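You operate a simulated robot arm through the tools that you are given. There is no shell and no other tool. Be economical: measure what you need, move in short steps, check, and stop when the job is done.

The job below is to be done with a simulated two-armed robot. You get a single attempt, and the scene is never put back.

## Task
Label the wide tub, hold the white carton while you pull its divider out, and pack the tub.
Fine: one label; the red divider stands in the white holder; shut the flap.

The check looks at the end state, three seconds after you hand in, the way a careful person would. Anything else that was tipped, shoved, dropped, spilled or broken makes it a failure.

## Robot
Two 6-joint arms with two-finger parallel grippers on one trunk, on a base that drives. Base frame: it is fixed to the floor where the robot stands at the start and does not move with it; the origin is under the middle of the robot, x ahead of it, y to its left, z up. Readings come in mm, degrees, newtons and seconds.
The left shoulder is at the start at [60, 187, 1172], the right one opposite. With the tool pointing down near the work surface each hand reaches from about 100 to 320 mm from the robot's upright axis, wherever it stands, measured 20 degrees to its own side. Places, roughly: slot of the white carton [600, -400, 800]; slot of the white holder [800, 300, 900]; carton [600, -400, 800]; top flap of the white carton [700, -400, 1000]; trolley [700, -400, 500]; small tub with a white band [500, 1500, 1000]; small tub with a yellow band [1000, 1250, 1000]; white tub lid [500, 1250, 1000]; yellow tub lid [1000, 1250, 1000]. Payload 1.57 kg a hand.
The TCP of each hand is the grasp point between the finger pads, 30 mm short of the fingertips. In the tool frame z runs along the fingers and y along their closing line. Largest opening 110 mm; finger width 24, thickness 12; the body of the gripper, 48 by 112 mm, starts 78 mm behind the TCP.
Orientation is that of the tool frame in the base frame, as [roll, pitch, yaw] about the fixed x, y, z axes, in that order (R = Rz(yaw) Ry(pitch) Rx(roll)). With the fingers straight down and closing along the base's y, the tool's x points along the base's -x, its y along +y and its z along -z.

## Interface
- The arms move only by the tool step_arm. It takes "left_rows", "right_rows" or both (then of equal length, played together; a hand with none holds still); each is a list of rows, each a list of 7 numbers: the shift along the base's x, y, z in mm, then the turn, a rotation vector about the base's x, y, z in degrees, then the gripper command, from -1 (shut) to 1 (fully open), values between in proportion. In form: [[tx, ty, tz, wx, wy, wz, jaw], ...]. A call has 1 to 20 rows; each row shifts and turns the commanded pose from where the row before left it. Each row takes 0.2 s and may step no farther than 50 mm and 8.6 degrees from the row before; otherwise, or with a gripper value out of range, the whole call is refused. A pose out of reach is approached as far as the arm can. The call stops where the force on the tool passes 90 N (or 10 N more than at its start, if that is more) or the arm is blocked; 0.2 s more then pass. The fingers move at their own pace (about 153 mm/s each) and stop on an object; they squeeze with about 38 N. The grip force told is the motor's: it shows also when the fingers shut on nothing. Time passes only in rows, and 0.2 s behind the last, so rows that do not move let the fingers close. It gives the time, the measured TCP pose, the force on the tool (base axes), the opening and the grip force at its end, in the units of the frame above (readings bear some noise).
- Cameras (640 x 400 px; columns grow to the right, rows downward): "scene" is now at [17.2, -19.2, 1717.8]; the picture's right is [-0.24, -0.97, 0.00], its down [-0.76, 0.18, -0.62] and it looks along [0.61, -0.15, -0.78] (base axes); focal length 250 px, centre (320, 200). "left" rides on the left gripper at [70, -16, -141] in its tool frame; the picture's right is [0.23, 0.97, 0.00], its down [-0.86, 0.20, -0.48] and it looks along [-0.47, 0.11, 0.88] (tool axes); focal length 222 px, centre (320, 200). "right" rides on the right gripper at [70, 16, -141] in its tool frame; the picture's right is [-0.23, 0.97, 0.00], its down [-0.86, -0.20, -0.48] and it looks along [-0.47, -0.11, 0.88] (tool axes); focal length 222 px, centre (320, 200). There is no depth. A picture from a camera that has moved, and an enlarged one, comes with that camera's place and axes in the base frame and with its lens. The place of the scene camera against the robot may be out by one fixed shift of up to 12 mm in any direction.
- get_image(camera): a new picture of that camera. The clock stands still meanwhile.
- slide_trunk(by): slides the trunk up (or, below 0, down) by that many mm; the arms and the scene camera ride with it, the base frame stays. It gives what a move gives, with no picture.
- roll_base(legs): drives the robot by 1 to 6 legs, each [ahead, left, turn to the left] in mm, mm and degrees, along the robot's own axes; the way and the turn of a leg run together, so that a leg with both is an arc; at most 1500 mm and 180 degrees a leg. The arms and the cameras ride along, it lands a little off, and it stops where it bumps. It gives what a move gives.
- head_to(pan, tilt): turns the head with the scene camera to pan (to the left, within 86 degrees either way) and tilt (down, from -29 to 69), counted from straight ahead of the robot. It gives what a move gives.
- close_up(camera, box): a new picture of the part [left, top, right, bottom] of that camera's present view, enlarged. The clock stands still meanwhile.
- close_job(): hands the job in; it is judged then, once.

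Work in short steps. Places have to be worked out from the pictures, the camera data and where the tool is seen: move nearer, look again, correct. Check each grasp and each placing, and mend what went wrong. You have 120 turns and 92 pictures in all, those below and enlarged ones among them. Open the grippers and draw the arms clear of the work before you hand the job in, unless the task says otherwise; then end with one line.

The tools are called after "Call:" as name(argument=value, ...) on one line, values as JSON. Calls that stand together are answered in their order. step_arm: Moves the arms, as the interface text tells. Its arguments: {"type":"object","properties":{"left_rows":{"type":"array","items":{"type":"array","items":{"type":"number"}}},"right_rows":{"type":"array","items":{"type":"array","items":{"type":"number"}}}},"required":[]} The other tools are called the same way: slide_trunk (by) slides the trunk up or down; roll_base (legs) drives the base; head_to (pan, tilt) turns the head that bears the scene camera; get_image (camera) takes a picture; close_up (camera, box) takes an enlarged picture of a part of a camera's view; close_job () hands the job in.

At the start:

```text
clock: 0.0
left_tool_pos: [464.2, 69.2, 1279.4]
left_ee_rot: [179.9, -0.1, -179.9]
left_wrist_force: [-0.6, -1.1, -0.5]
left_opening: 109.7
left_finger_force: 0.0
right_tool_pos: [285.5, -288.5, 1249.4]
right_ee_rot: [-180.0, 0.0, 180.0]
right_wrist_force: [-0.7, 0.3, -0.4]
right_opening: 109.8
right_finger_force: 0.0
trunk travel left (down, up): [-800.0, 190.0]
robot x, y, heading: [0.2, 3.6, -0.0]
head pan, tilt: [-13.7, 51.4]
```

scene: 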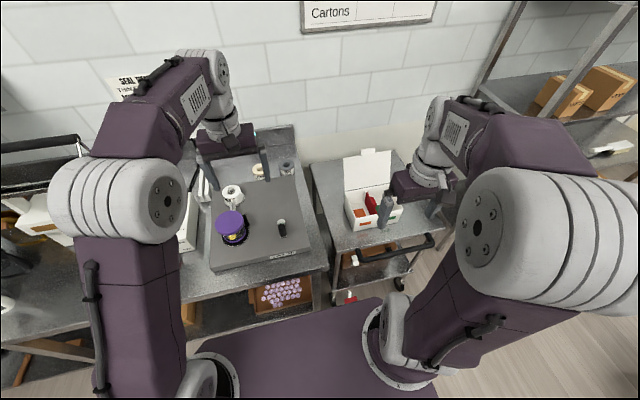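
right: 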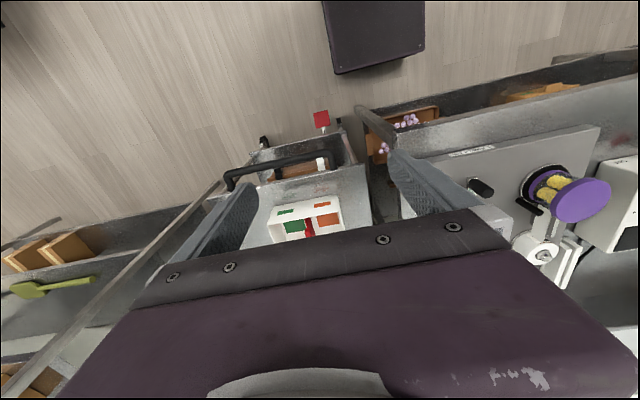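
left: 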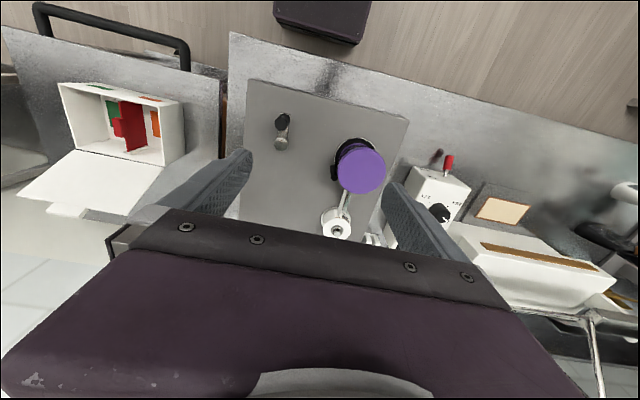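

The scene shows a bench with a labeller-like device and the carton on a trolley to the right; I'll look around, beginning to the left.

Call:
head_to(pan=50, tilt=25)

Call:
get_image(camera="scene")

Call:
head_to(pan=10, tilt=20)

Call:
get_image(camera="scene")

Call:
head_to(pan=-40, tilt=25)

Call:
get_image(camera="scene")

```text
clock: 1.3
left_tool_pos: [463.8, 68.4, 1280.3]
left_ee_rot: [180.0, -0.1, -180.0]
left_wrist_force: [0.6, 0.5, 0.1]
left_opening: 110.1
left_finger_force: 0.0
right_tool_pos: [285.3, -289.0, 1249.0]
right_ee_rot: [180.0, 0.0, -180.0]
right_wrist_force: [-0.8, -0.1, 0.6]
right_opening: 109.8
right_finger_force: 0.1
trunk travel left (down, up): [-800.0, 190.0]
robot x, y, heading: [-2.1, -1.5, 0.2]
head pan, tilt: [50.0, 25.0]
```

```text
88 pictures are left
camera scene: at [2.9, 69.2, 1757.1], right [0.77, -0.64, 0.0], down [-0.27, -0.32, -0.91], along [0.58, 0.69, -0.42], focal length 250 px, centre (320, 200)
```

scene: 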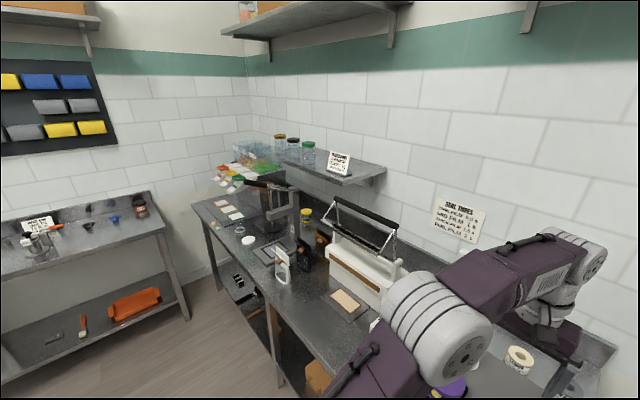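

```text
clock: 2.4
left_tool_pos: [464.3, 68.2, 1281.0]
left_ee_rot: [180.0, -0.1, -179.9]
left_wrist_force: [0.5, 0.6, -0.2]
left_opening: 109.8
left_finger_force: 0.0
right_tool_pos: [285.2, -288.0, 1249.1]
right_ee_rot: [-180.0, 0.0, -179.9]
right_wrist_force: [0.4, -0.5, 0.3]
right_opening: 110.0
right_finger_force: 0.0
trunk travel left (down, up): [-800.0, 190.0]
robot x, y, heading: [0.9, 2.6, -0.1]
head pan, tilt: [10.0, 20.0]
```

```text
87 pictures are left
camera scene: at [35.2, 15.1, 1765.2], right [0.17, -0.98, 0.0], down [-0.34, -0.06, -0.94], along [0.93, 0.16, -0.34], focal length 250 px, centre (320, 200)
```

scene: 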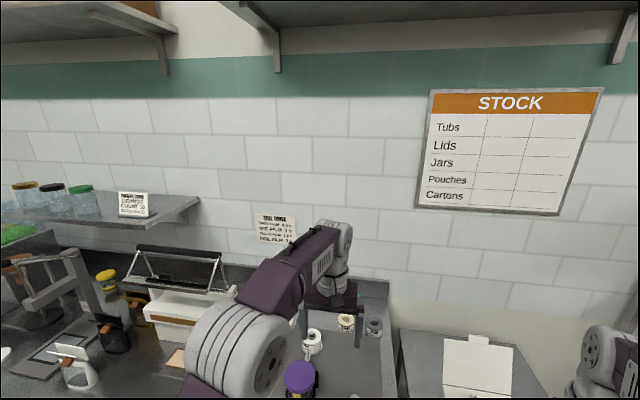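

```text
clock: 3.6
left_tool_pos: [464.7, 68.1, 1280.4]
left_ee_rot: [180.0, 0.0, -180.0]
left_wrist_force: [-0.1, 0.0, -0.1]
left_opening: 110.0
left_finger_force: 0.0
right_tool_pos: [285.1, -288.6, 1249.9]
right_ee_rot: [-179.9, 0.0, 179.9]
right_wrist_force: [-0.2, -0.7, 0.9]
right_opening: 109.9
right_finger_force: 0.0
trunk travel left (down, up): [-800.0, 190.0]
robot x, y, heading: [-1.8, 3.0, 0.1]
head pan, tilt: [-40.0, 25.0]
```

```text
86 pictures are left
camera scene: at [14.2, -60.4, 1757.2], right [-0.64, -0.77, 0.0], down [-0.32, 0.27, -0.91], along [0.69, -0.58, -0.42], focal length 250 px, centre (320, 200)
```

scene: 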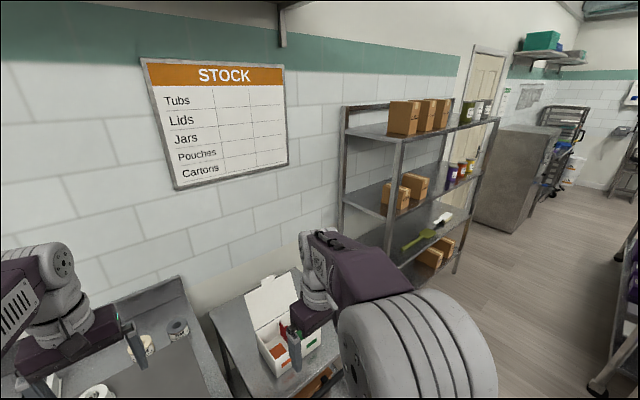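

I'll look closer at the bench region and the signs.

Call:
head_to(pan=60, tilt=35)

Call:
close_up(camera="scene", box=[200, 60, 520, 260])

Call:
head_to(pan=5, tilt=50)

Call:
get_image(camera="scene")

Call:
close_up(camera="left", box=[220, 60, 540, 260])

Call:
close_up(camera="left", box=[0, 60, 240, 210])

```text
clock: 5.3
left_tool_pos: [464.1, 68.9, 1280.2]
left_ee_rot: [180.0, 0.0, 179.9]
left_wrist_force: [0.7, 0.1, 0.5]
left_opening: 110.2
left_finger_force: 0.0
right_tool_pos: [285.2, -288.8, 1249.6]
right_ee_rot: [-180.0, 0.0, 180.0]
right_wrist_force: [0.6, 0.0, -0.4]
right_opening: 110.2
right_finger_force: 0.0
trunk travel left (down, up): [-800.0, 190.0]
robot x, y, heading: [-2.5, -1.2, 0.1]
head pan, tilt: [60.0, 35.0]
```

```text
2.00 times, centred on (360, 160) of scene
camera zoom: at [-12.3, 75.0, 1741.4], right [0.87, -0.5, 0.0], down [-0.29, -0.5, -0.82], along [0.41, 0.71, -0.57], focal length 500 px, centre (240, 280)
```

zoom: 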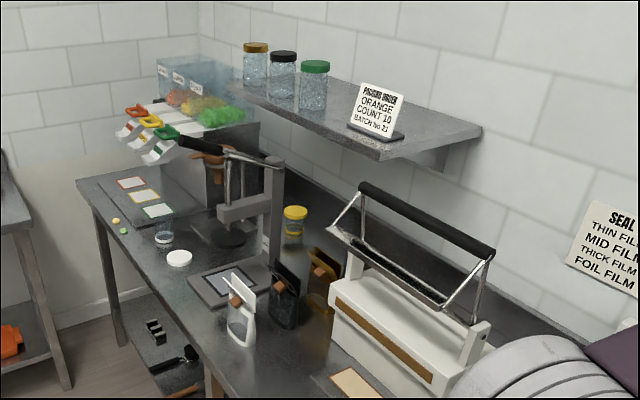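

```text
clock: 6.6
left_tool_pos: [463.3, 68.2, 1280.8]
left_ee_rot: [180.0, -0.1, 179.9]
left_wrist_force: [-0.2, -0.8, 0.3]
left_opening: 109.9
left_finger_force: 0.0
right_tool_pos: [285.2, -288.1, 1249.3]
right_ee_rot: [-180.0, 0.1, 180.0]
right_wrist_force: [-0.4, 0.3, -0.1]
right_opening: 110.1
right_finger_force: 0.0
trunk travel left (down, up): [-800.0, 190.0]
robot x, y, heading: [-3.1, -3.8, 0.1]
head pan, tilt: [5.0, 50.0]
```

```text
84 pictures are left
camera scene: at [20.3, 5.6, 1719.7], right [0.09, -1.0, 0.0], down [-0.76, -0.07, -0.64], along [0.64, 0.06, -0.77], focal length 250 px, centre (320, 200)
```

scene: 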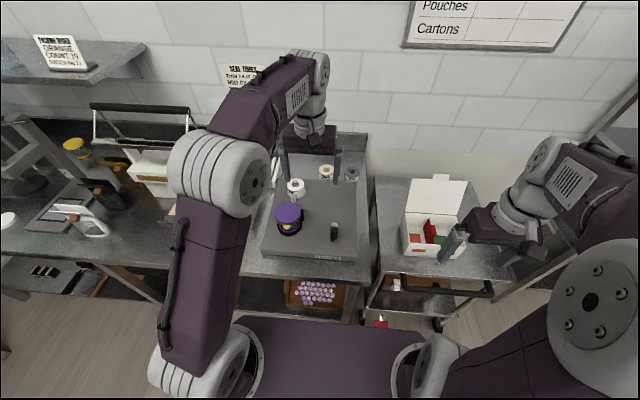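

```text
2.00 times, centred on (380, 160) of left
camera zoom: at [392.9, 51.7, 1420.9], right [-0.23, 0.97, 0.0], down [0.86, 0.2, 0.48], along [0.47, 0.11, -0.88], focal length 444 px, centre (200, 280)
```

zoom: 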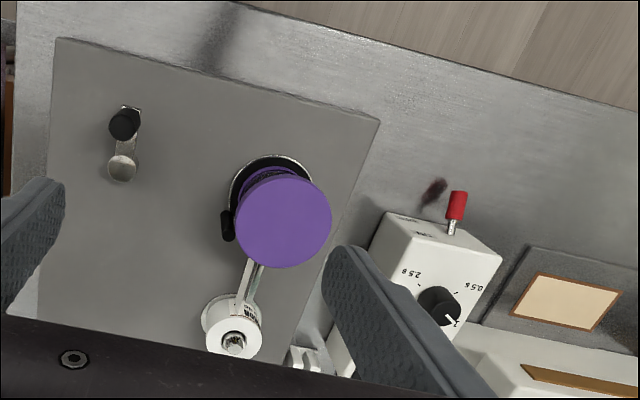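

```text
2.67 times, centred on (120, 135) of left
camera zoom: at [392.9, 51.7, 1420.9], right [-0.23, 0.97, 0.0], down [0.86, 0.2, 0.48], along [0.47, 0.11, -0.88], focal length 592 px, centre (853, 373)
```

zoom: 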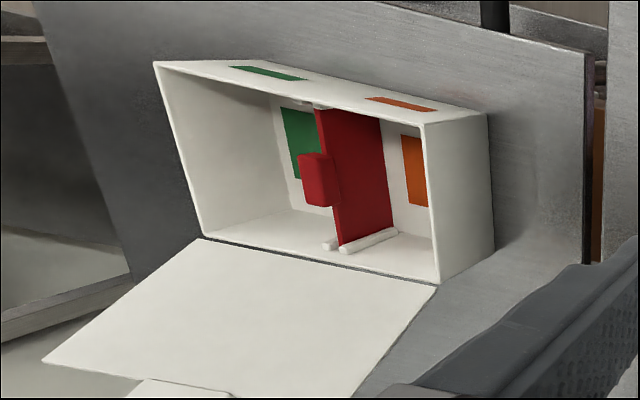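

I need close looks at the labelling machine and holder.

Call:
close_up(camera="scene", box=[240, 150, 400, 250])

Call:
step_arm(left_rows=[[-40, 20, 0, 0, 0, 0, 1], [-40, 20, 0, 0, 0, 0, 1], [-40, 20, 0, 0, 0, 0, 1], [-40, 20, 0, 0, 0, 0, 1], [-40, 20, 0, 0, 0, 0, 1]])

Call:
get_image(camera="left")

Call:
get_image(camera="scene")

```text
4.00 times, centred on (320, 200) of scene
camera zoom: at [20.3, 5.6, 1719.7], right [0.09, -1.0, 0.0], down [-0.76, -0.07, -0.64], along [0.64, 0.06, -0.77], focal length 1000 px, centre (320, 200)
```

zoom: 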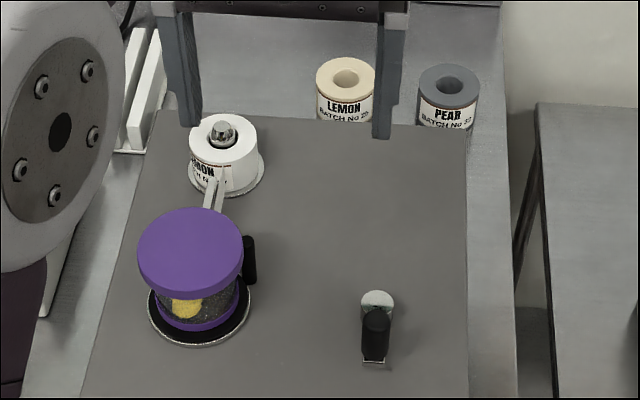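

```text
clock: 7.8
left_tool_pos: [266.7, 169.9, 1280.6]
left_ee_rot: [179.9, 0.0, -180.0]
left_wrist_force: [1.5, -0.2, 0.4]
left_opening: 109.9
left_finger_force: 0.0
right_tool_pos: [283.1, -287.8, 1250.7]
right_ee_rot: [-180.0, 0.1, 180.0]
right_wrist_force: [0.5, 0.1, 0.0]
right_opening: 110.2
right_finger_force: 0.0
trunk travel left (down, up): [-800.0, 190.0]
robot x, y, heading: [-1.7, 1.7, 0.0]
head pan, tilt: [5.0, 50.0]
```

```text
80 pictures are left
camera left: at [194.0, 154.5, 1420.9], right [-0.23, 0.97, 0.0], down [0.85, 0.2, 0.48], along [0.47, 0.11, -0.88], focal length 222 px, centre (320, 200)
```

left: 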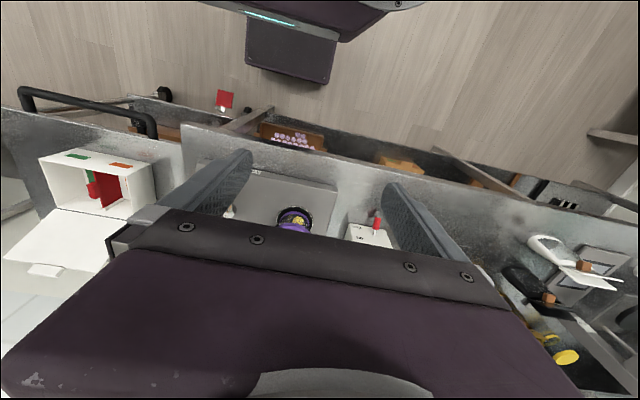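

```text
79 pictures are left
camera scene: at [17.1, 6.3, 1719.7], right [0.09, -1.0, 0.0], down [-0.76, -0.07, -0.64], along [0.64, 0.06, -0.76], focal length 250 px, centre (320, 200)
```

scene: 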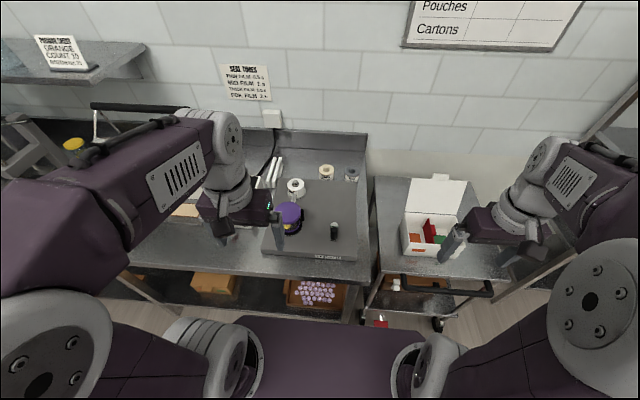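

Left arm is out of the way; zoom on the labeller, holder, and carton.

Call:
close_up(camera="scene", box=[250, 150, 370, 225])

Call:
close_up(camera="scene", box=[260, 195, 372, 265])

Call:
close_up(camera="scene", box=[360, 160, 520, 260])

```text
5.33 times, centred on (310, 188) of scene
camera zoom: at [17.1, 6.3, 1719.7], right [0.09, -1.0, 0.0], down [-0.76, -0.07, -0.64], along [0.64, 0.06, -0.76], focal length 1333 px, centre (373, 267)
```

zoom: 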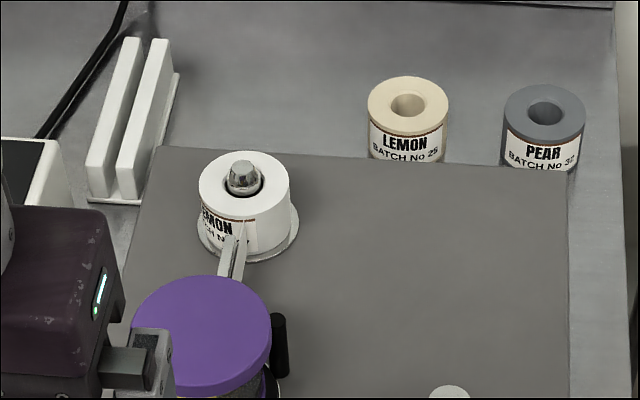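

```text
5.71 times, centred on (316, 230) of scene
camera zoom: at [17.1, 6.3, 1719.7], right [0.09, -1.0, 0.0], down [-0.76, -0.07, -0.64], along [0.64, 0.06, -0.76], focal length 1428 px, centre (343, 29)
```

zoom: 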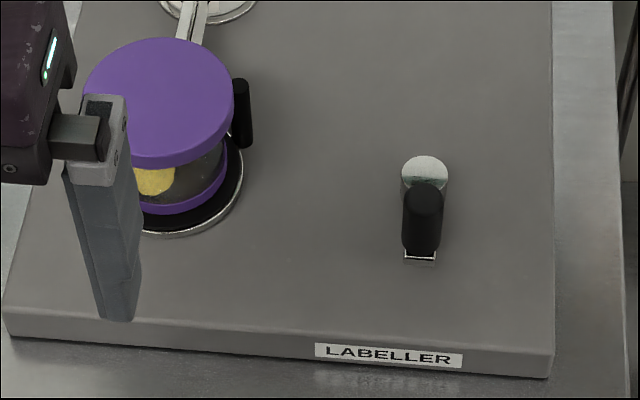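

```text
4.00 times, centred on (440, 210) of scene
camera zoom: at [17.1, 6.3, 1719.7], right [0.09, -1.0, 0.0], down [-0.76, -0.07, -0.64], along [0.64, 0.06, -0.76], focal length 1000 px, centre (-160, 160)
```

zoom: 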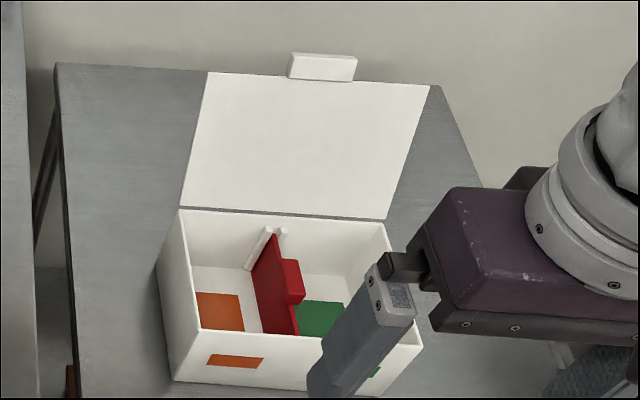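

Tub lid is at about (518,157,1047), crank pivot near (519,4,995), crank knob near (466,4,1030). I'll bring the left camera lower to view the labeller mechanism.

Call:
step_arm(left_rows=[[25, -20, -25, 0, 0, 0, 1], [25, -20, -25, 0, 0, 0, 1], [25, -20, -25, 0, 0, 0, 1], [25, -20, -25, 0, 0, 0, 1]])

Call:
get_image(camera="left")

```text
clock: 8.8
left_tool_pos: [367.3, 90.5, 1176.9]
left_ee_rot: [179.9, -0.1, -179.9]
left_wrist_force: [0.5, -0.2, -0.3]
left_opening: 109.9
left_finger_force: 0.2
right_tool_pos: [288.7, -289.7, 1248.3]
right_ee_rot: [-180.0, -0.2, 180.0]
right_wrist_force: [-0.5, -0.7, 0.0]
right_opening: 109.7
right_finger_force: 0.1
trunk travel left (down, up): [-800.0, 190.0]
robot x, y, heading: [-0.3, 1.6, 0.1]
head pan, tilt: [5.0, 50.0]
```

```text
75 pictures are left
camera left: at [296.4, 73.2, 1317.4], right [-0.23, 0.97, 0.0], down [0.86, 0.2, 0.48], along [0.46, 0.11, -0.88], focal length 222 px, centre (320, 200)
```

left: 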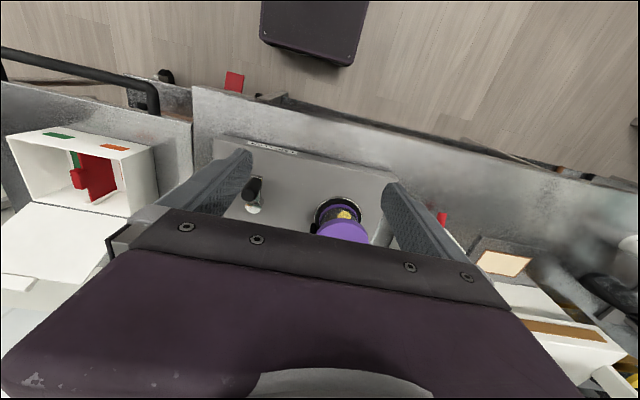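

The gripper body hides the far part; I move forward over the labeller at about z 1180.

Call:
step_arm(left_rows=[[45, -5, 0, 0, 0, 0, 1], [45, -5, 0, 0, 0, 0, 1], [40, 0, 0, 0, 0, 0, 1]])

Call:
get_image(camera="left")

Call:
close_up(camera="left", box=[220, 100, 420, 225])

```text
clock: 9.6
left_tool_pos: [493.7, 78.9, 1178.8]
left_ee_rot: [-179.9, -0.1, -179.9]
left_wrist_force: [-0.9, -0.2, 0.9]
left_opening: 109.8
left_finger_force: 0.1
right_tool_pos: [286.4, -287.7, 1249.5]
right_ee_rot: [180.0, -0.1, 180.0]
right_wrist_force: [0.1, -1.0, 1.1]
right_opening: 110.0
right_finger_force: 0.1
trunk travel left (down, up): [-800.0, 190.0]
robot x, y, heading: [-1.5, 1.5, -0.1]
head pan, tilt: [5.0, 50.0]
```

```text
74 pictures are left
camera left: at [422.0, 61.2, 1320.0], right [-0.23, 0.97, 0.0], down [0.86, 0.2, 0.48], along [0.46, 0.11, -0.88], focal length 222 px, centre (320, 200)
```

left: 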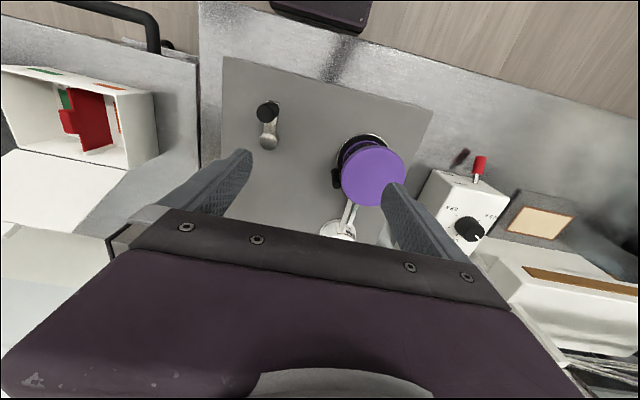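

```text
3.20 times, centred on (320, 162) of left
camera zoom: at [422.0, 61.2, 1320.0], right [-0.23, 0.97, 0.0], down [0.86, 0.2, 0.48], along [0.46, 0.11, -0.88], focal length 711 px, centre (320, 320)
```

zoom: 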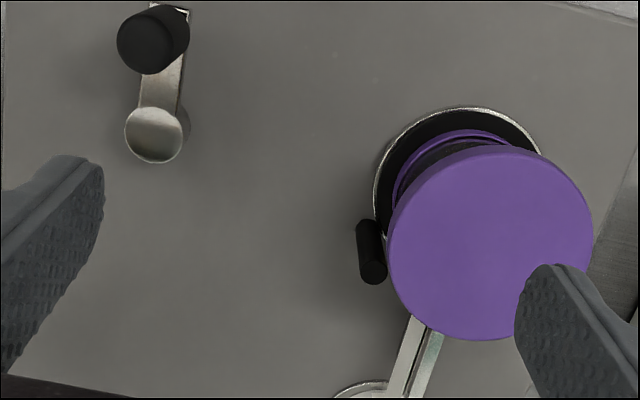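

The crank: pivot about (516,5), knob about (468,6) with top near z 1050, radius about 49. I move the left hand above the knob.

Call:
step_arm(left_rows=[[-13, -36, 0, 0, 0, 0, 1], [-13, -36, 0, 0, 0, 0, 1], [0, 0, -35, 0, 0, 0, 1], [0, 0, -35, 0, 0, 0, 1], [0, 0, -10, 0, 0, 0, 0]])

Call:
get_image(camera="left")

Call:
close_up(camera="scene", box=[260, 165, 388, 245])

```text
clock: 10.8
left_tool_pos: [467.3, 4.2, 1099.1]
left_ee_rot: [-180.0, 0.0, -180.0]
left_wrist_force: [0.7, 0.1, -0.1]
left_opening: 55.1
left_finger_force: 0.2
right_tool_pos: [284.2, -289.1, 1249.5]
right_ee_rot: [-179.9, -0.1, 180.0]
right_wrist_force: [0.3, 0.5, 0.1]
right_opening: 109.8
right_finger_force: 0.0
trunk travel left (down, up): [-800.0, 190.0]
robot x, y, heading: [-0.8, 0.6, -0.1]
head pan, tilt: [5.0, 50.0]
```

```text
72 pictures are left
camera left: at [396.1, -12.4, 1239.5], right [-0.23, 0.97, 0.0], down [0.85, 0.2, 0.48], along [0.47, 0.11, -0.88], focal length 222 px, centre (320, 200)
```

left: 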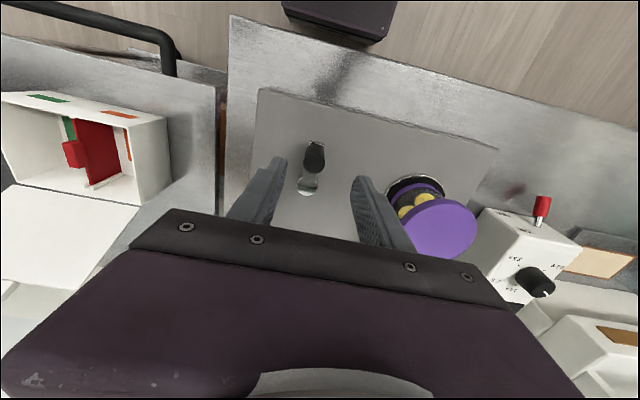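

```text
5.00 times, centred on (324, 205) of scene
camera zoom: at [19.7, 4.8, 1719.7], right [0.09, -1.0, 0.0], down [-0.76, -0.07, -0.64], along [0.64, 0.06, -0.77], focal length 1250 px, centre (300, 175)
```

zoom: 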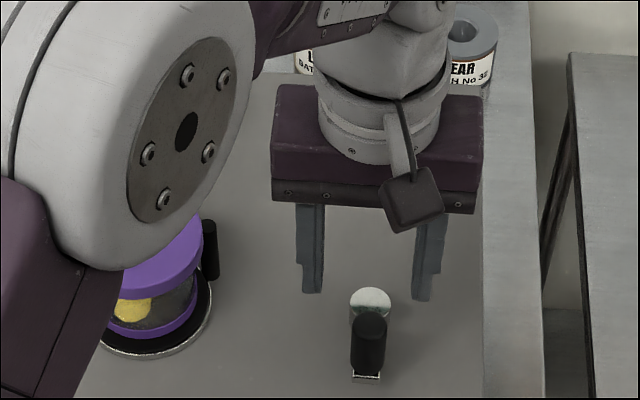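

I'll zoom in to pin down the knob height.

Call:
close_up(camera="left", box=[270, 125, 366, 185])

```text
6.67 times, centred on (318, 155) of left
camera zoom: at [396.1, -12.4, 1239.5], right [-0.23, 0.97, 0.0], down [0.85, 0.2, 0.48], along [0.47, 0.11, -0.88], focal length 1481 px, centre (333, 500)
```

zoom: 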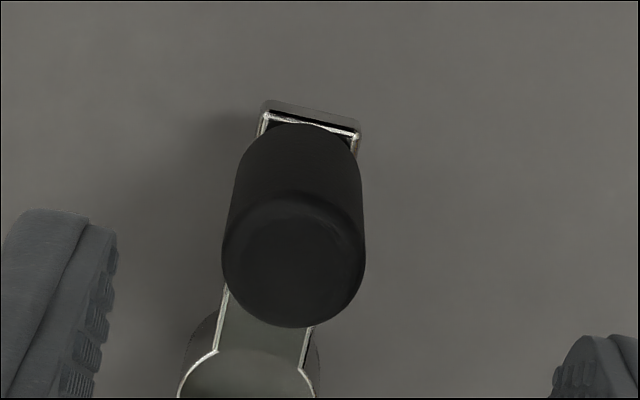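

Knob: centre about (467.5, 0), top z≈1037, base ≈995. I lower over it and close.

Call:
step_arm(left_rows=[[0, -4, -35, 0, 0, 0, 0], [0, 0, -33, 0, 0, 0, 0], [0, 0, 0, 0, 0, 0, -1], [0, 0, 0, 0, 0, 0, -1], [0, 0, 0, 0, 0, 0, -1]])

Call:
close_up(camera="left", box=[220, 80, 460, 230])

```text
clock: 12.0
left_tool_pos: [468.0, 1.1, 1030.6]
left_ee_rot: [179.9, -0.1, -180.0]
left_wrist_force: [0.3, -1.1, -4.8]
left_opening: 23.3
left_finger_force: 35.5
right_tool_pos: [286.2, -289.1, 1249.0]
right_ee_rot: [-179.9, 0.1, 180.0]
right_wrist_force: [0.1, -1.4, -0.3]
right_opening: 109.8
right_finger_force: 0.0
trunk travel left (down, up): [-800.0, 190.0]
robot x, y, heading: [1.2, 1.2, -0.1]
head pan, tilt: [5.0, 50.0]
```

```text
2.67 times, centred on (340, 155) of left
camera zoom: at [397.7, -15.8, 1170.9], right [-0.23, 0.97, 0.0], down [0.86, 0.2, 0.48], along [0.47, 0.11, -0.88], focal length 592 px, centre (267, 320)
```

zoom: 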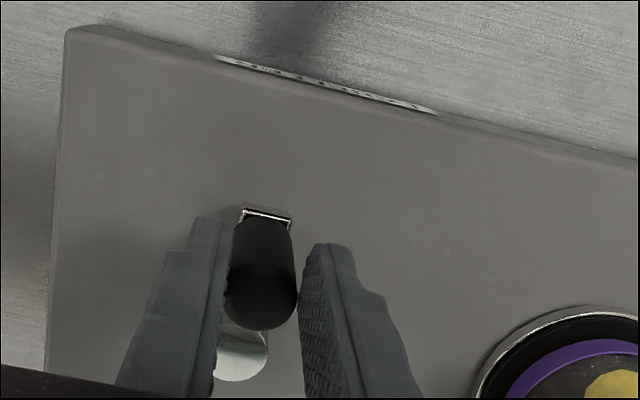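

Gripped (23 mm). I turn the crank 40° clockwise as a trial and look at the forces and turntable.

Call:
step_arm(left_rows=[[0.74, 8.51, 0, 0, 0, 0, -1], [2.22, 8.25, 0, 0, 0, 0, -1], [3.6, 7.74, 0, 0, 0, 0, -1], [4.9, 7.0, 0, 0, 0, 0, -1]])

Call:
close_up(camera="left", box=[220, 60, 540, 260])

Call:
close_up(camera="scene", box=[260, 165, 388, 245])

```text
clock: 13.0
left_tool_pos: [477.1, 36.9, 1031.3]
left_ee_rot: [179.9, -0.2, -179.8]
left_wrist_force: [-10.8, 6.7, -12.8]
left_opening: 21.5
left_finger_force: 34.4
right_tool_pos: [285.4, -286.4, 1249.1]
right_ee_rot: [-179.9, 0.0, -179.9]
right_wrist_force: [-0.3, -0.5, 0.1]
right_opening: 110.2
right_finger_force: 0.0
trunk travel left (down, up): [-800.0, 190.0]
robot x, y, heading: [2.4, -0.1, -0.2]
head pan, tilt: [5.0, 50.0]
```

```text
2.00 times, centred on (380, 160) of left
camera zoom: at [406.9, 19.5, 1172.4], right [-0.23, 0.97, 0.0], down [0.86, 0.2, 0.48], along [0.46, 0.11, -0.88], focal length 444 px, centre (200, 280)
```

zoom: 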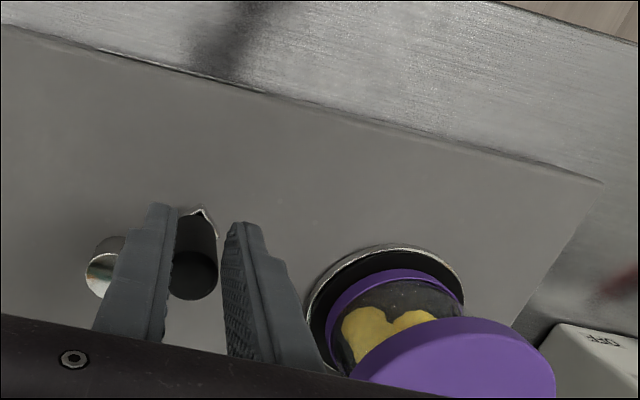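

```text
5.00 times, centred on (324, 205) of scene
camera zoom: at [19.6, 8.4, 1719.6], right [0.09, -1.0, 0.0], down [-0.76, -0.07, -0.64], along [0.64, 0.06, -0.77], focal length 1250 px, centre (300, 175)
```

zoom: 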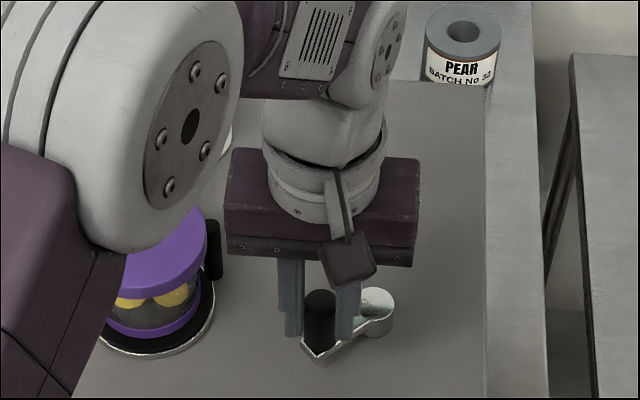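

It turns and the contents of the tub moved with it. The readings suggest radius ~52, so I continue clockwise.

Call:
step_arm(left_rows=[[9.2, 13.1, 0, 0, 0, 0, -1], [12, 6.3, 0, 0, 0, 0, -1], [13.3, 2.9, 0, 0, 0, 0, -1], [13.5, -0.6, 0, 0, 0, 0, -1]])

Call:
close_up(camera="left", box=[220, 60, 540, 260])

```text
clock: 14.0
left_tool_pos: [528.1, 54.4, 1033.6]
left_ee_rot: [179.9, 0.0, -180.0]
left_wrist_force: [0.5, 0.5, 0.3]
left_opening: 0.0
left_finger_force: 21.5
right_tool_pos: [286.0, -289.7, 1249.2]
right_ee_rot: [180.0, 0.1, -180.0]
right_wrist_force: [0.5, 0.3, 0.3]
right_opening: 109.8
right_finger_force: 0.1
trunk travel left (down, up): [-800.0, 190.0]
robot x, y, heading: [-1.8, 0.1, -0.1]
head pan, tilt: [5.0, 50.0]
```

```text
2.00 times, centred on (380, 160) of left
camera zoom: at [456.6, 38.1, 1174.3], right [-0.23, 0.97, 0.0], down [0.85, 0.2, 0.48], along [0.47, 0.11, -0.88], focal length 444 px, centre (200, 280)
```

zoom: 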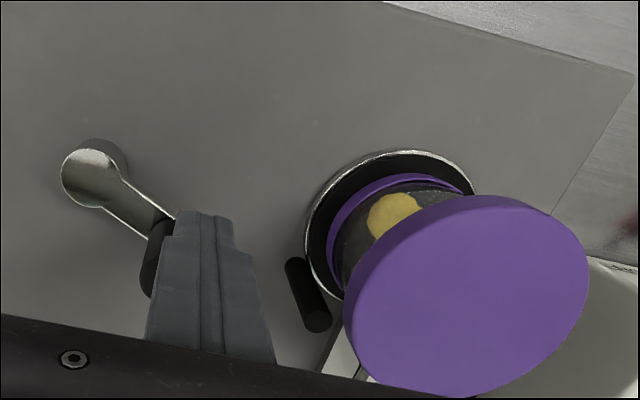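

The knob slid out of the pads when the motion ran along them; the hand must turn with the crank. I lift, open and look at where the crank is.

Call:
step_arm(left_rows=[[0, 0, 40, 0, 0, 0, -1], [-15, -10, 30, 0, 0, 0, 0]])

Call:
close_up(camera="left", box=[220, 80, 460, 230])

```text
clock: 14.6
left_tool_pos: [510.6, 46.3, 1102.7]
left_ee_rot: [-180.0, 0.0, 180.0]
left_wrist_force: [-0.5, -0.4, 0.1]
left_opening: 55.2
left_finger_force: 0.2
right_tool_pos: [284.6, -289.0, 1250.3]
right_ee_rot: [-179.9, 0.1, 179.9]
right_wrist_force: [-0.8, -0.1, 0.3]
right_opening: 110.3
right_finger_force: 0.0
trunk travel left (down, up): [-800.0, 190.0]
robot x, y, heading: [-0.9, -0.8, -0.2]
head pan, tilt: [5.0, 50.0]
```

```text
2.67 times, centred on (340, 155) of left
camera zoom: at [439.7, 29.6, 1244.4], right [-0.23, 0.97, 0.0], down [0.85, 0.2, 0.48], along [0.47, 0.11, -0.88], focal length 592 px, centre (267, 320)
```

zoom: 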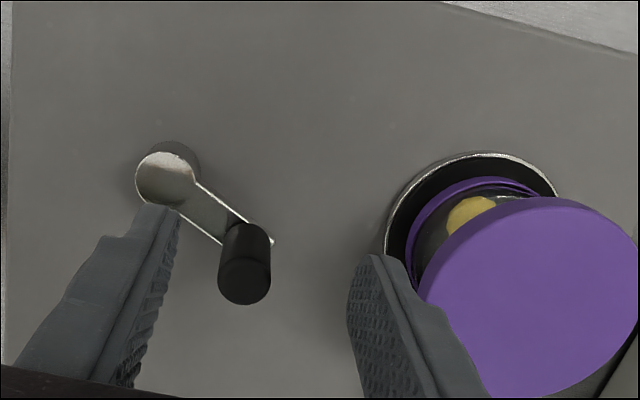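

The knob is now at about (534.5, 45), crank angle ≈66°. I turn the hand to match (closing along the tangent) above the knob, then check.

Call:
step_arm(left_rows=[[8, 0, 0, 0, 0, 8.25, 0], [8, 0, 0, 0, 0, 8.25, 0], [8, 0, 0, 0, 0, 8.25, 0], [0, -1, 0, 0, 0, 8.25, 0], [0, 0, 0, 0, 0, 8.25, 0], [0, 0, 0, 0, 0, 8.25, 0], [0, 0, 0, 0, 0, 8.25, 0], [0, 0, 0, 0, 0, 8.25, 0]])

Call:
get_image(camera="left")

```text
clock: 16.4
left_tool_pos: [536.3, 44.7, 1101.4]
left_ee_rot: [180.0, 0.2, -113.8]
left_wrist_force: [0.0, 0.9, -0.2]
left_opening: 55.0
left_finger_force: 0.1
right_tool_pos: [284.2, -289.0, 1249.5]
right_ee_rot: [-180.0, 0.0, 180.0]
right_wrist_force: [-0.3, 0.4, 0.1]
right_opening: 109.9
right_finger_force: 0.0
trunk travel left (down, up): [-800.0, 190.0]
robot x, y, heading: [-0.8, 3.8, 0.1]
head pan, tilt: [5.0, 50.0]
```

```text
64 pictures are left
camera left: at [521.9, -26.1, 1242.4], right [-0.98, 0.19, 0.0], down [0.16, 0.86, 0.48], along [0.09, 0.47, -0.88], focal length 222 px, centre (320, 200)
```

left: 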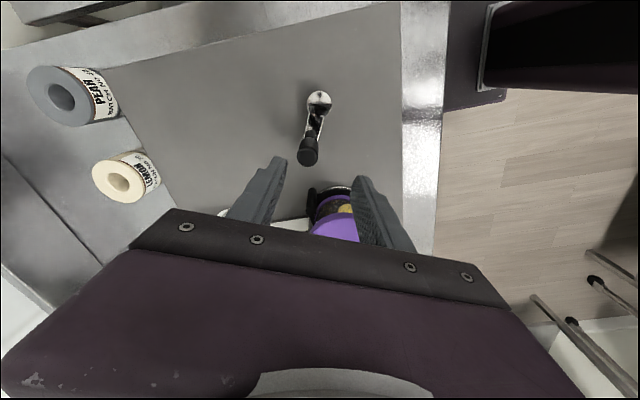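

Re-triangulating between the two hand views: knob at (549,46) with top z≈1006, pivot (526,0) top ≈963 – earlier I only caught its edge. I correct and descend to z≈1000, then close.

Call:
step_arm(left_rows=[[13, 1.3, -10, 0, 0, 0, 0], [0, 0, -45, 0, 0, 0, 0], [0, 0, -45, 0, 0, 0, 0], [0, 0, 0, 0, 0, 0, -1], [0, 0, 0, 0, 0, 0, -1], [0, 0, 0, 0, 0, 0, -1]])

Call:
close_up(camera="left", box=[220, 80, 460, 230])

```text
clock: 17.8
left_tool_pos: [550.8, 44.4, 1001.2]
left_ee_rot: [180.0, 0.0, -114.0]
left_wrist_force: [1.5, -0.6, -2.0]
left_opening: 23.7
left_finger_force: 35.7
right_tool_pos: [286.3, -288.2, 1249.6]
right_ee_rot: [180.0, 0.0, -180.0]
right_wrist_force: [0.3, -0.3, -0.2]
right_opening: 109.8
right_finger_force: 0.0
trunk travel left (down, up): [-800.0, 190.0]
robot x, y, heading: [2.2, 1.0, 0.1]
head pan, tilt: [5.0, 50.0]
```

```text
2.67 times, centred on (340, 155) of left
camera zoom: at [537.0, -26.2, 1141.2], right [-0.98, 0.19, 0.0], down [0.17, 0.86, 0.48], along [0.09, 0.47, -0.88], focal length 592 px, centre (267, 320)
```

zoom: 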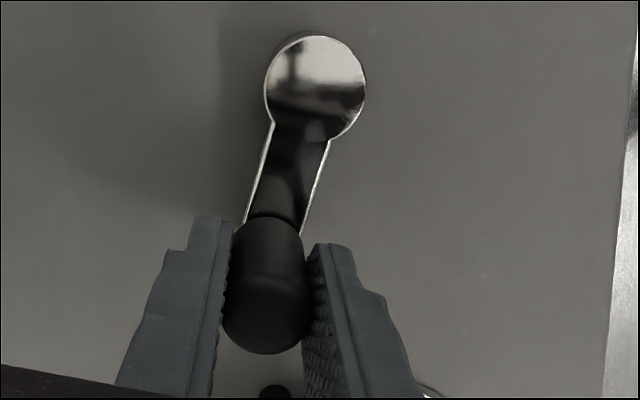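

Solid grip on the knob. I continue the crank clockwise with the hand turning along.

Call:
step_arm(left_rows=[[6.26, -3.86, 0, 0, 0, -8.2, -1], [5.65, -4.71, 0, 0, 0, -8.2, -1], [4.92, -5.47, 0, 0, 0, -8.2, -1], [4.09, -6.12, 0, 0, 0, -8.2, -1], [3.17, -6.64, 0, 0, 0, -8.2, -1], [2.19, -7.02, 0, 0, 0, -8.2, -1], [1.17, -7.26, 0, 0, 0, -8.2, -1], [0.12, -7.36, 0, 0, 0, -8.2, -1]])

```text
clock: 19.6
left_tool_pos: [577.4, 1.7, 1000.5]
left_ee_rot: [-179.9, 0.2, -179.8]
left_wrist_force: [35.5, 3.7, 1.9]
left_opening: 23.7
left_finger_force: 35.9
left hand out of reach, approached as far as the arm can: row 6, 8
right_tool_pos: [293.0, -287.9, 1247.6]
right_ee_rot: [-180.0, -0.4, 179.9]
right_wrist_force: [0.0, 0.1, 1.0]
right_opening: 110.1
right_finger_force: 0.1
trunk travel left (down, up): [-800.0, 190.0]
robot x, y, heading: [-0.8, 4.8, -0.2]
head pan, tilt: [5.0, 50.0]
```

The arm is at its reach limit, slightly; the worst of the arc is only ~2 mm farther, so I continue in a short step and watch.

Call:
step_arm(left_rows=[[-0.93, -7.3, 0, 0, 0, -8.2, -1], [-1.96, -7.09, 0, 0, 0, -8.2, -1], [-2.95, -6.74, 0, 0, 0, -8.2, -1]])

```text
clock: 20.4
left_tool_pos: [565.2, -24.4, 1000.9]
left_ee_rot: [-179.8, 0.0, 155.5]
left_wrist_force: [24.0, -12.0, -1.2]
left_opening: 24.0
left_finger_force: 35.5
right_tool_pos: [289.9, -292.1, 1247.3]
right_ee_rot: [179.8, -0.3, -180.0]
right_wrist_force: [0.0, 0.4, 0.4]
right_opening: 109.9
right_finger_force: 0.0
trunk travel left (down, up): [-800.0, 190.0]
robot x, y, heading: [0.4, -1.4, -0.2]
head pan, tilt: [5.0, 50.0]
```

Slipped about 6 mm radially but still gripped; I continue the arc, which comes back into reach.

Call:
step_arm(left_rows=[[-2.9, -6.25, 0, 0, 0, -8.2, -1], [-3.7, -5.63, 0, 0, 0, -8.2, -1], [-4.5, -4.9, 0, 0, 0, -8.2, -1], [-5.2, -4.07, 0, 0, 0, -8.2, -1]])

Call:
close_up(camera="left", box=[220, 80, 460, 230])

```text
clock: 21.4
left_tool_pos: [544.1, -39.7, 1001.0]
left_ee_rot: [-179.8, -0.2, 122.9]
left_wrist_force: [8.2, -0.9, -10.1]
left_opening: 23.6
left_finger_force: 36.2
right_tool_pos: [289.8, -289.2, 1247.9]
right_ee_rot: [179.9, -0.3, 180.0]
right_wrist_force: [-0.8, -0.5, -0.3]
right_opening: 109.9
right_finger_force: 0.2
trunk travel left (down, up): [-800.0, 190.0]
robot x, y, heading: [-0.4, -3.3, -0.1]
head pan, tilt: [5.0, 50.0]
```

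```text
2.67 times, centred on (340, 155) of left
camera zoom: at [492.6, 9.7, 1141.7], right [0.69, 0.72, 0.0], down [0.63, -0.61, 0.47], along [0.34, -0.33, -0.88], focal length 592 px, centre (267, 320)
```

zoom: 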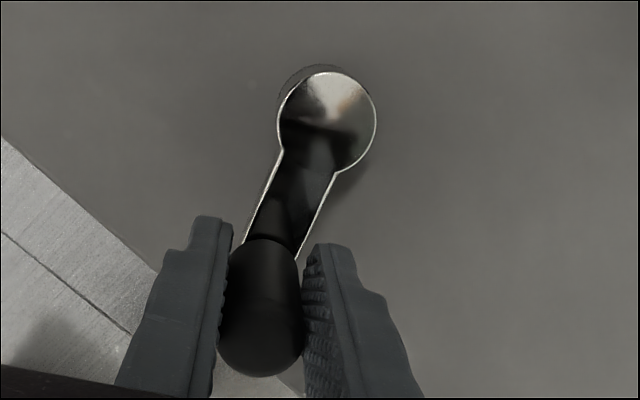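

Still well gripped, knob angle about −66°. I continue the arc at the actual radius of the hand.

Call:
step_arm(left_rows=[[-5.7, -2.04, 0, 0, 0, -8.2, -1], [-5.93, -1.21, 0, 0, 0, -8.2, -1], [-6.04, -0.35, 0, 0, 0, -8.2, -1], [-6.02, 0.51, 0, 0, 0, -8.2, -1], [-5.89, 1.37, 0, 0, 0, -8.2, -1]])

```text
clock: 22.6
left_tool_pos: [516.6, -42.1, 999.7]
left_ee_rot: [-179.7, 0.1, 81.9]
left_wrist_force: [-0.9, 8.1, -21.9]
left_opening: 23.7
left_finger_force: 35.8
right_tool_pos: [288.3, -287.8, 1248.7]
right_ee_rot: [-179.9, -0.2, -180.0]
right_wrist_force: [-0.1, -0.9, -0.1]
right_opening: 109.9
right_finger_force: 0.0
trunk travel left (down, up): [-800.0, 190.0]
robot x, y, heading: [0.7, 1.5, 0.2]
head pan, tilt: [5.0, 50.0]
```

All fine at about −104°. I try continuing with the wrist turning further.

Call:
step_arm(left_rows=[[-5.75, 1.9, 0, 0, 0, -8.2, -1], [-5.42, 2.7, 0, 0, 0, -8.2, -1], [-4.99, 3.45, 0, 0, 0, -8.2, -1], [-4.44, 4.13, 0, 0, 0, -8.2, -1], [-3.8, 4.72, 0, 0, 0, -8.2, -1]])

Call:
close_up(camera="left", box=[220, 80, 460, 230])

```text
clock: 23.8
left_tool_pos: [493.5, -23.5, 1000.9]
left_ee_rot: [180.0, 0.3, 40.9]
left_wrist_force: [9.8, 7.2, -19.4]
left_opening: 23.7
left_finger_force: 36.0
right_tool_pos: [289.9, -286.6, 1247.7]
right_ee_rot: [-179.9, -0.2, -180.0]
right_wrist_force: [0.0, -0.2, 0.3]
right_opening: 110.1
right_finger_force: 0.0
trunk travel left (down, up): [-800.0, 190.0]
robot x, y, heading: [-1.3, 2.9, -0.1]
head pan, tilt: [5.0, 50.0]
```

```text
2.67 times, centred on (340, 155) of left
camera zoom: at [534.4, 34.3, 1141.7], right [0.81, -0.59, 0.0], down [-0.51, -0.71, 0.48], along [-0.28, -0.39, -0.88], focal length 592 px, centre (267, 320)
```

zoom: 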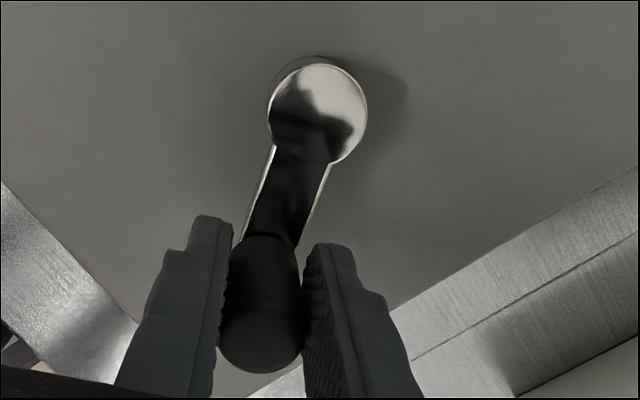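

Only ~34° remain to close one full turn; I finish it.

Call:
step_arm(left_rows=[[-2.87, 5.01, 0, 0, 0, -8.2, -1], [-2.12, 5.37, 0, 0, 0, -8.2, -1], [-1.34, 5.61, 0, 0, 0, -8.2, -1], [-0.52, 5.75, 0, 0, 0, -8.2, -1]])

Call:
close_up(camera="left", box=[220, 80, 460, 230])

Call:
close_up(camera="scene", box=[260, 165, 388, 245])

```text
clock: 24.8
left_tool_pos: [485.4, -3.4, 1000.8]
left_ee_rot: [179.9, 0.2, 8.1]
left_wrist_force: [7.0, 4.8, -16.5]
left_opening: 23.6
left_finger_force: 35.6
right_tool_pos: [289.4, -287.1, 1248.9]
right_ee_rot: [-179.9, -0.2, -179.9]
right_wrist_force: [-0.8, -0.4, -0.3]
right_opening: 110.1
right_finger_force: 0.0
trunk travel left (down, up): [-800.0, 190.0]
robot x, y, heading: [-4.1, -3.0, -0.3]
head pan, tilt: [5.0, 50.0]
```

```text
2.67 times, centred on (340, 155) of left
camera zoom: at [551.7, 23.3, 1141.8], right [0.36, -0.93, 0.0], down [-0.82, -0.32, 0.48], along [-0.45, -0.17, -0.88], focal length 592 px, centre (267, 320)
```

zoom: 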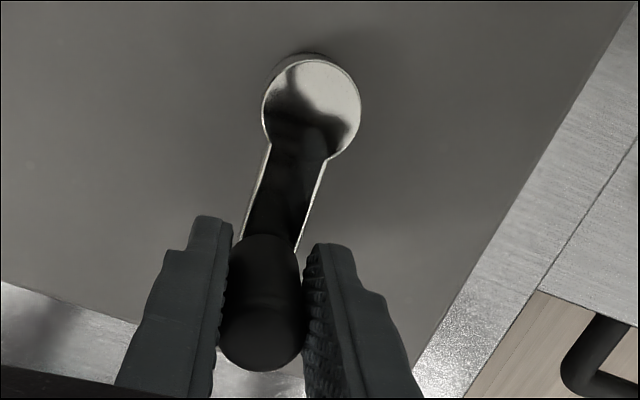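

```text
5.00 times, centred on (324, 205) of scene
camera zoom: at [25.3, 7.2, 1719.6], right [0.09, -1.0, 0.0], down [-0.77, -0.07, -0.64], along [0.64, 0.06, -0.77], focal length 1250 px, centre (300, 175)
```

zoom: 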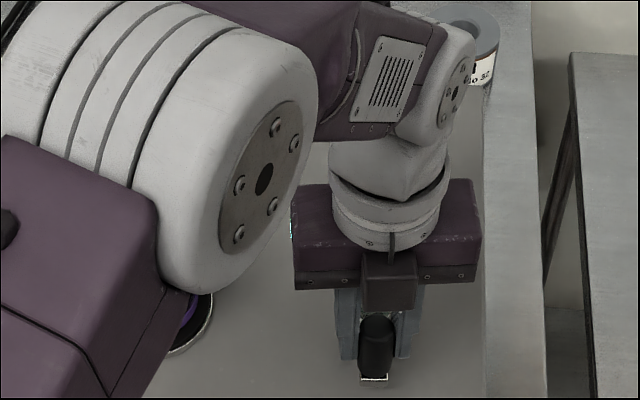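

Nearly home; about 4 mm (≈4°) short of the starting position, so I finish that and then release and lift.

Call:
step_arm(left_rows=[[0, 4.5, 0, 0, 0, -4, -1], [0, 0, 0, 0, 0, 0, -1], [0, 0, 0, 0, 0, 0, 0], [0, 0, 0, 0, 0, 0, 0], [0, 0, 40, 0, 0, 0, 0], [0, 0, 40, 0, 0, 0, 0], [0, 0, 40, 0, 0, 0, 0], [-45, 0, 10, 0, 0, 0, 0], [-45, 20, 0, 0, 0, 0, 0], [-45, 20, 0, 0, 0, 0, 0]])

Call:
close_up(camera="scene", box=[260, 165, 388, 245])

```text
clock: 27.0
left_tool_pos: [347.2, 44.8, 1131.4]
left_ee_rot: [179.9, -0.1, 4.1]
left_wrist_force: [-1.4, 0.0, 0.2]
left_opening: 54.7
left_finger_force: 0.1
right_tool_pos: [284.1, -287.6, 1250.3]
right_ee_rot: [179.9, 0.1, -179.9]
right_wrist_force: [-0.4, -0.3, 0.1]
right_opening: 109.9
right_finger_force: 0.1
trunk travel left (down, up): [-800.0, 190.0]
robot x, y, heading: [-0.8, 0.6, 0.0]
head pan, tilt: [5.0, 50.0]
```

```text
5.00 times, centred on (324, 205) of scene
camera zoom: at [18.9, 6.7, 1719.7], right [0.09, -1.0, 0.0], down [-0.76, -0.07, -0.64], along [0.64, 0.06, -0.77], focal length 1250 px, centre (300, 175)
```

zoom: 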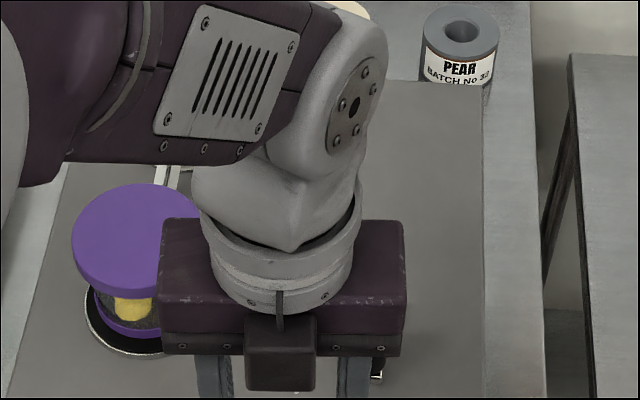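

I unwind the wrist and pull the left hand aside to see the tub.

Call:
step_arm(left_rows=[[-10, 20, 10, 0, 0, 8.6, 0], [-10, 20, 10, 0, 0, 8.6, 0], [-10, 20, 10, 0, 0, 8.6, 0], [-10, 20, 10, 0, 0, 8.6, 0], [-10, 20, 10, 0, 0, 8.6, 0], [0, 20, 10, 0, 0, 8.6, 0], [0, 20, 10, 0, 0, 8.6, 0], [0, 10, 0, 0, 0, 8.6, 0], [0, 0, 0, 0, 0, 8.6, 0], [0, 0, 0, 0, 0, 8.6, 0], [0, 0, 0, 0, 0, 8.6, 0], [0, 0, 0, 0, 0, 8.6, 0], [0, 0, 0, 0, 0, 8.6, 0], [0, 0, 0, 0, 0, 8.6, 0], [0, 0, 0, 0, 0, 8.6, 0], [0, 0, 0, 0, 0, 8.6, 0], [0, 0, 0, 0, 0, 8.6, 0], [0, 0, 0, 0, 0, 8.6, 0], [0, 0, 0, 0, 0, 8.6, 1], [0, 0, 0, 0, 0, 8.6, 1]])

Call:
close_up(camera="scene", box=[260, 165, 388, 245])

Call:
get_image(camera="right")

```text
clock: 31.2
left_tool_pos: [298.5, 190.8, 1201.5]
left_ee_rot: [179.9, 0.0, 176.4]
left_wrist_force: [0.9, -0.8, 0.2]
left_opening: 109.9
left_finger_force: 0.1
right_tool_pos: [285.4, -288.7, 1250.3]
right_ee_rot: [180.0, -0.1, -180.0]
right_wrist_force: [-0.5, 0.2, 0.6]
right_opening: 110.0
right_finger_force: 0.2
trunk travel left (down, up): [-800.0, 190.0]
robot x, y, heading: [-0.9, -1.2, -0.2]
head pan, tilt: [5.0, 50.0]
```

```text
5.00 times, centred on (324, 205) of scene
camera zoom: at [20.2, 5.5, 1719.7], right [0.09, -1.0, 0.0], down [-0.76, -0.07, -0.64], along [0.64, 0.06, -0.77], focal length 1250 px, centre (300, 175)
```

zoom: 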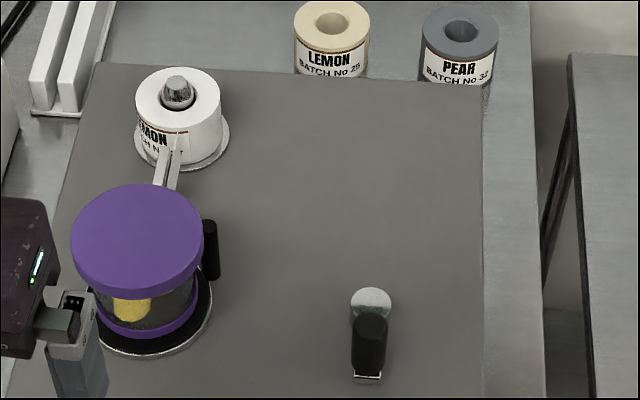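

```text
56 pictures are left
camera right: at [215.9, -271.8, 1390.7], right [0.23, 0.97, 0.0], down [0.86, -0.2, 0.48], along [0.47, -0.11, -0.88], focal length 222 px, centre (320, 200)
```

right: 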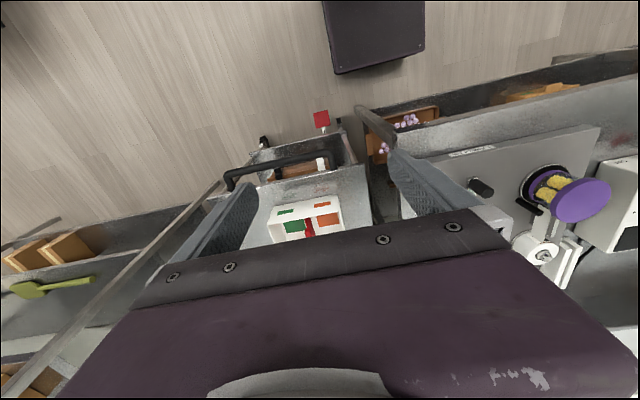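

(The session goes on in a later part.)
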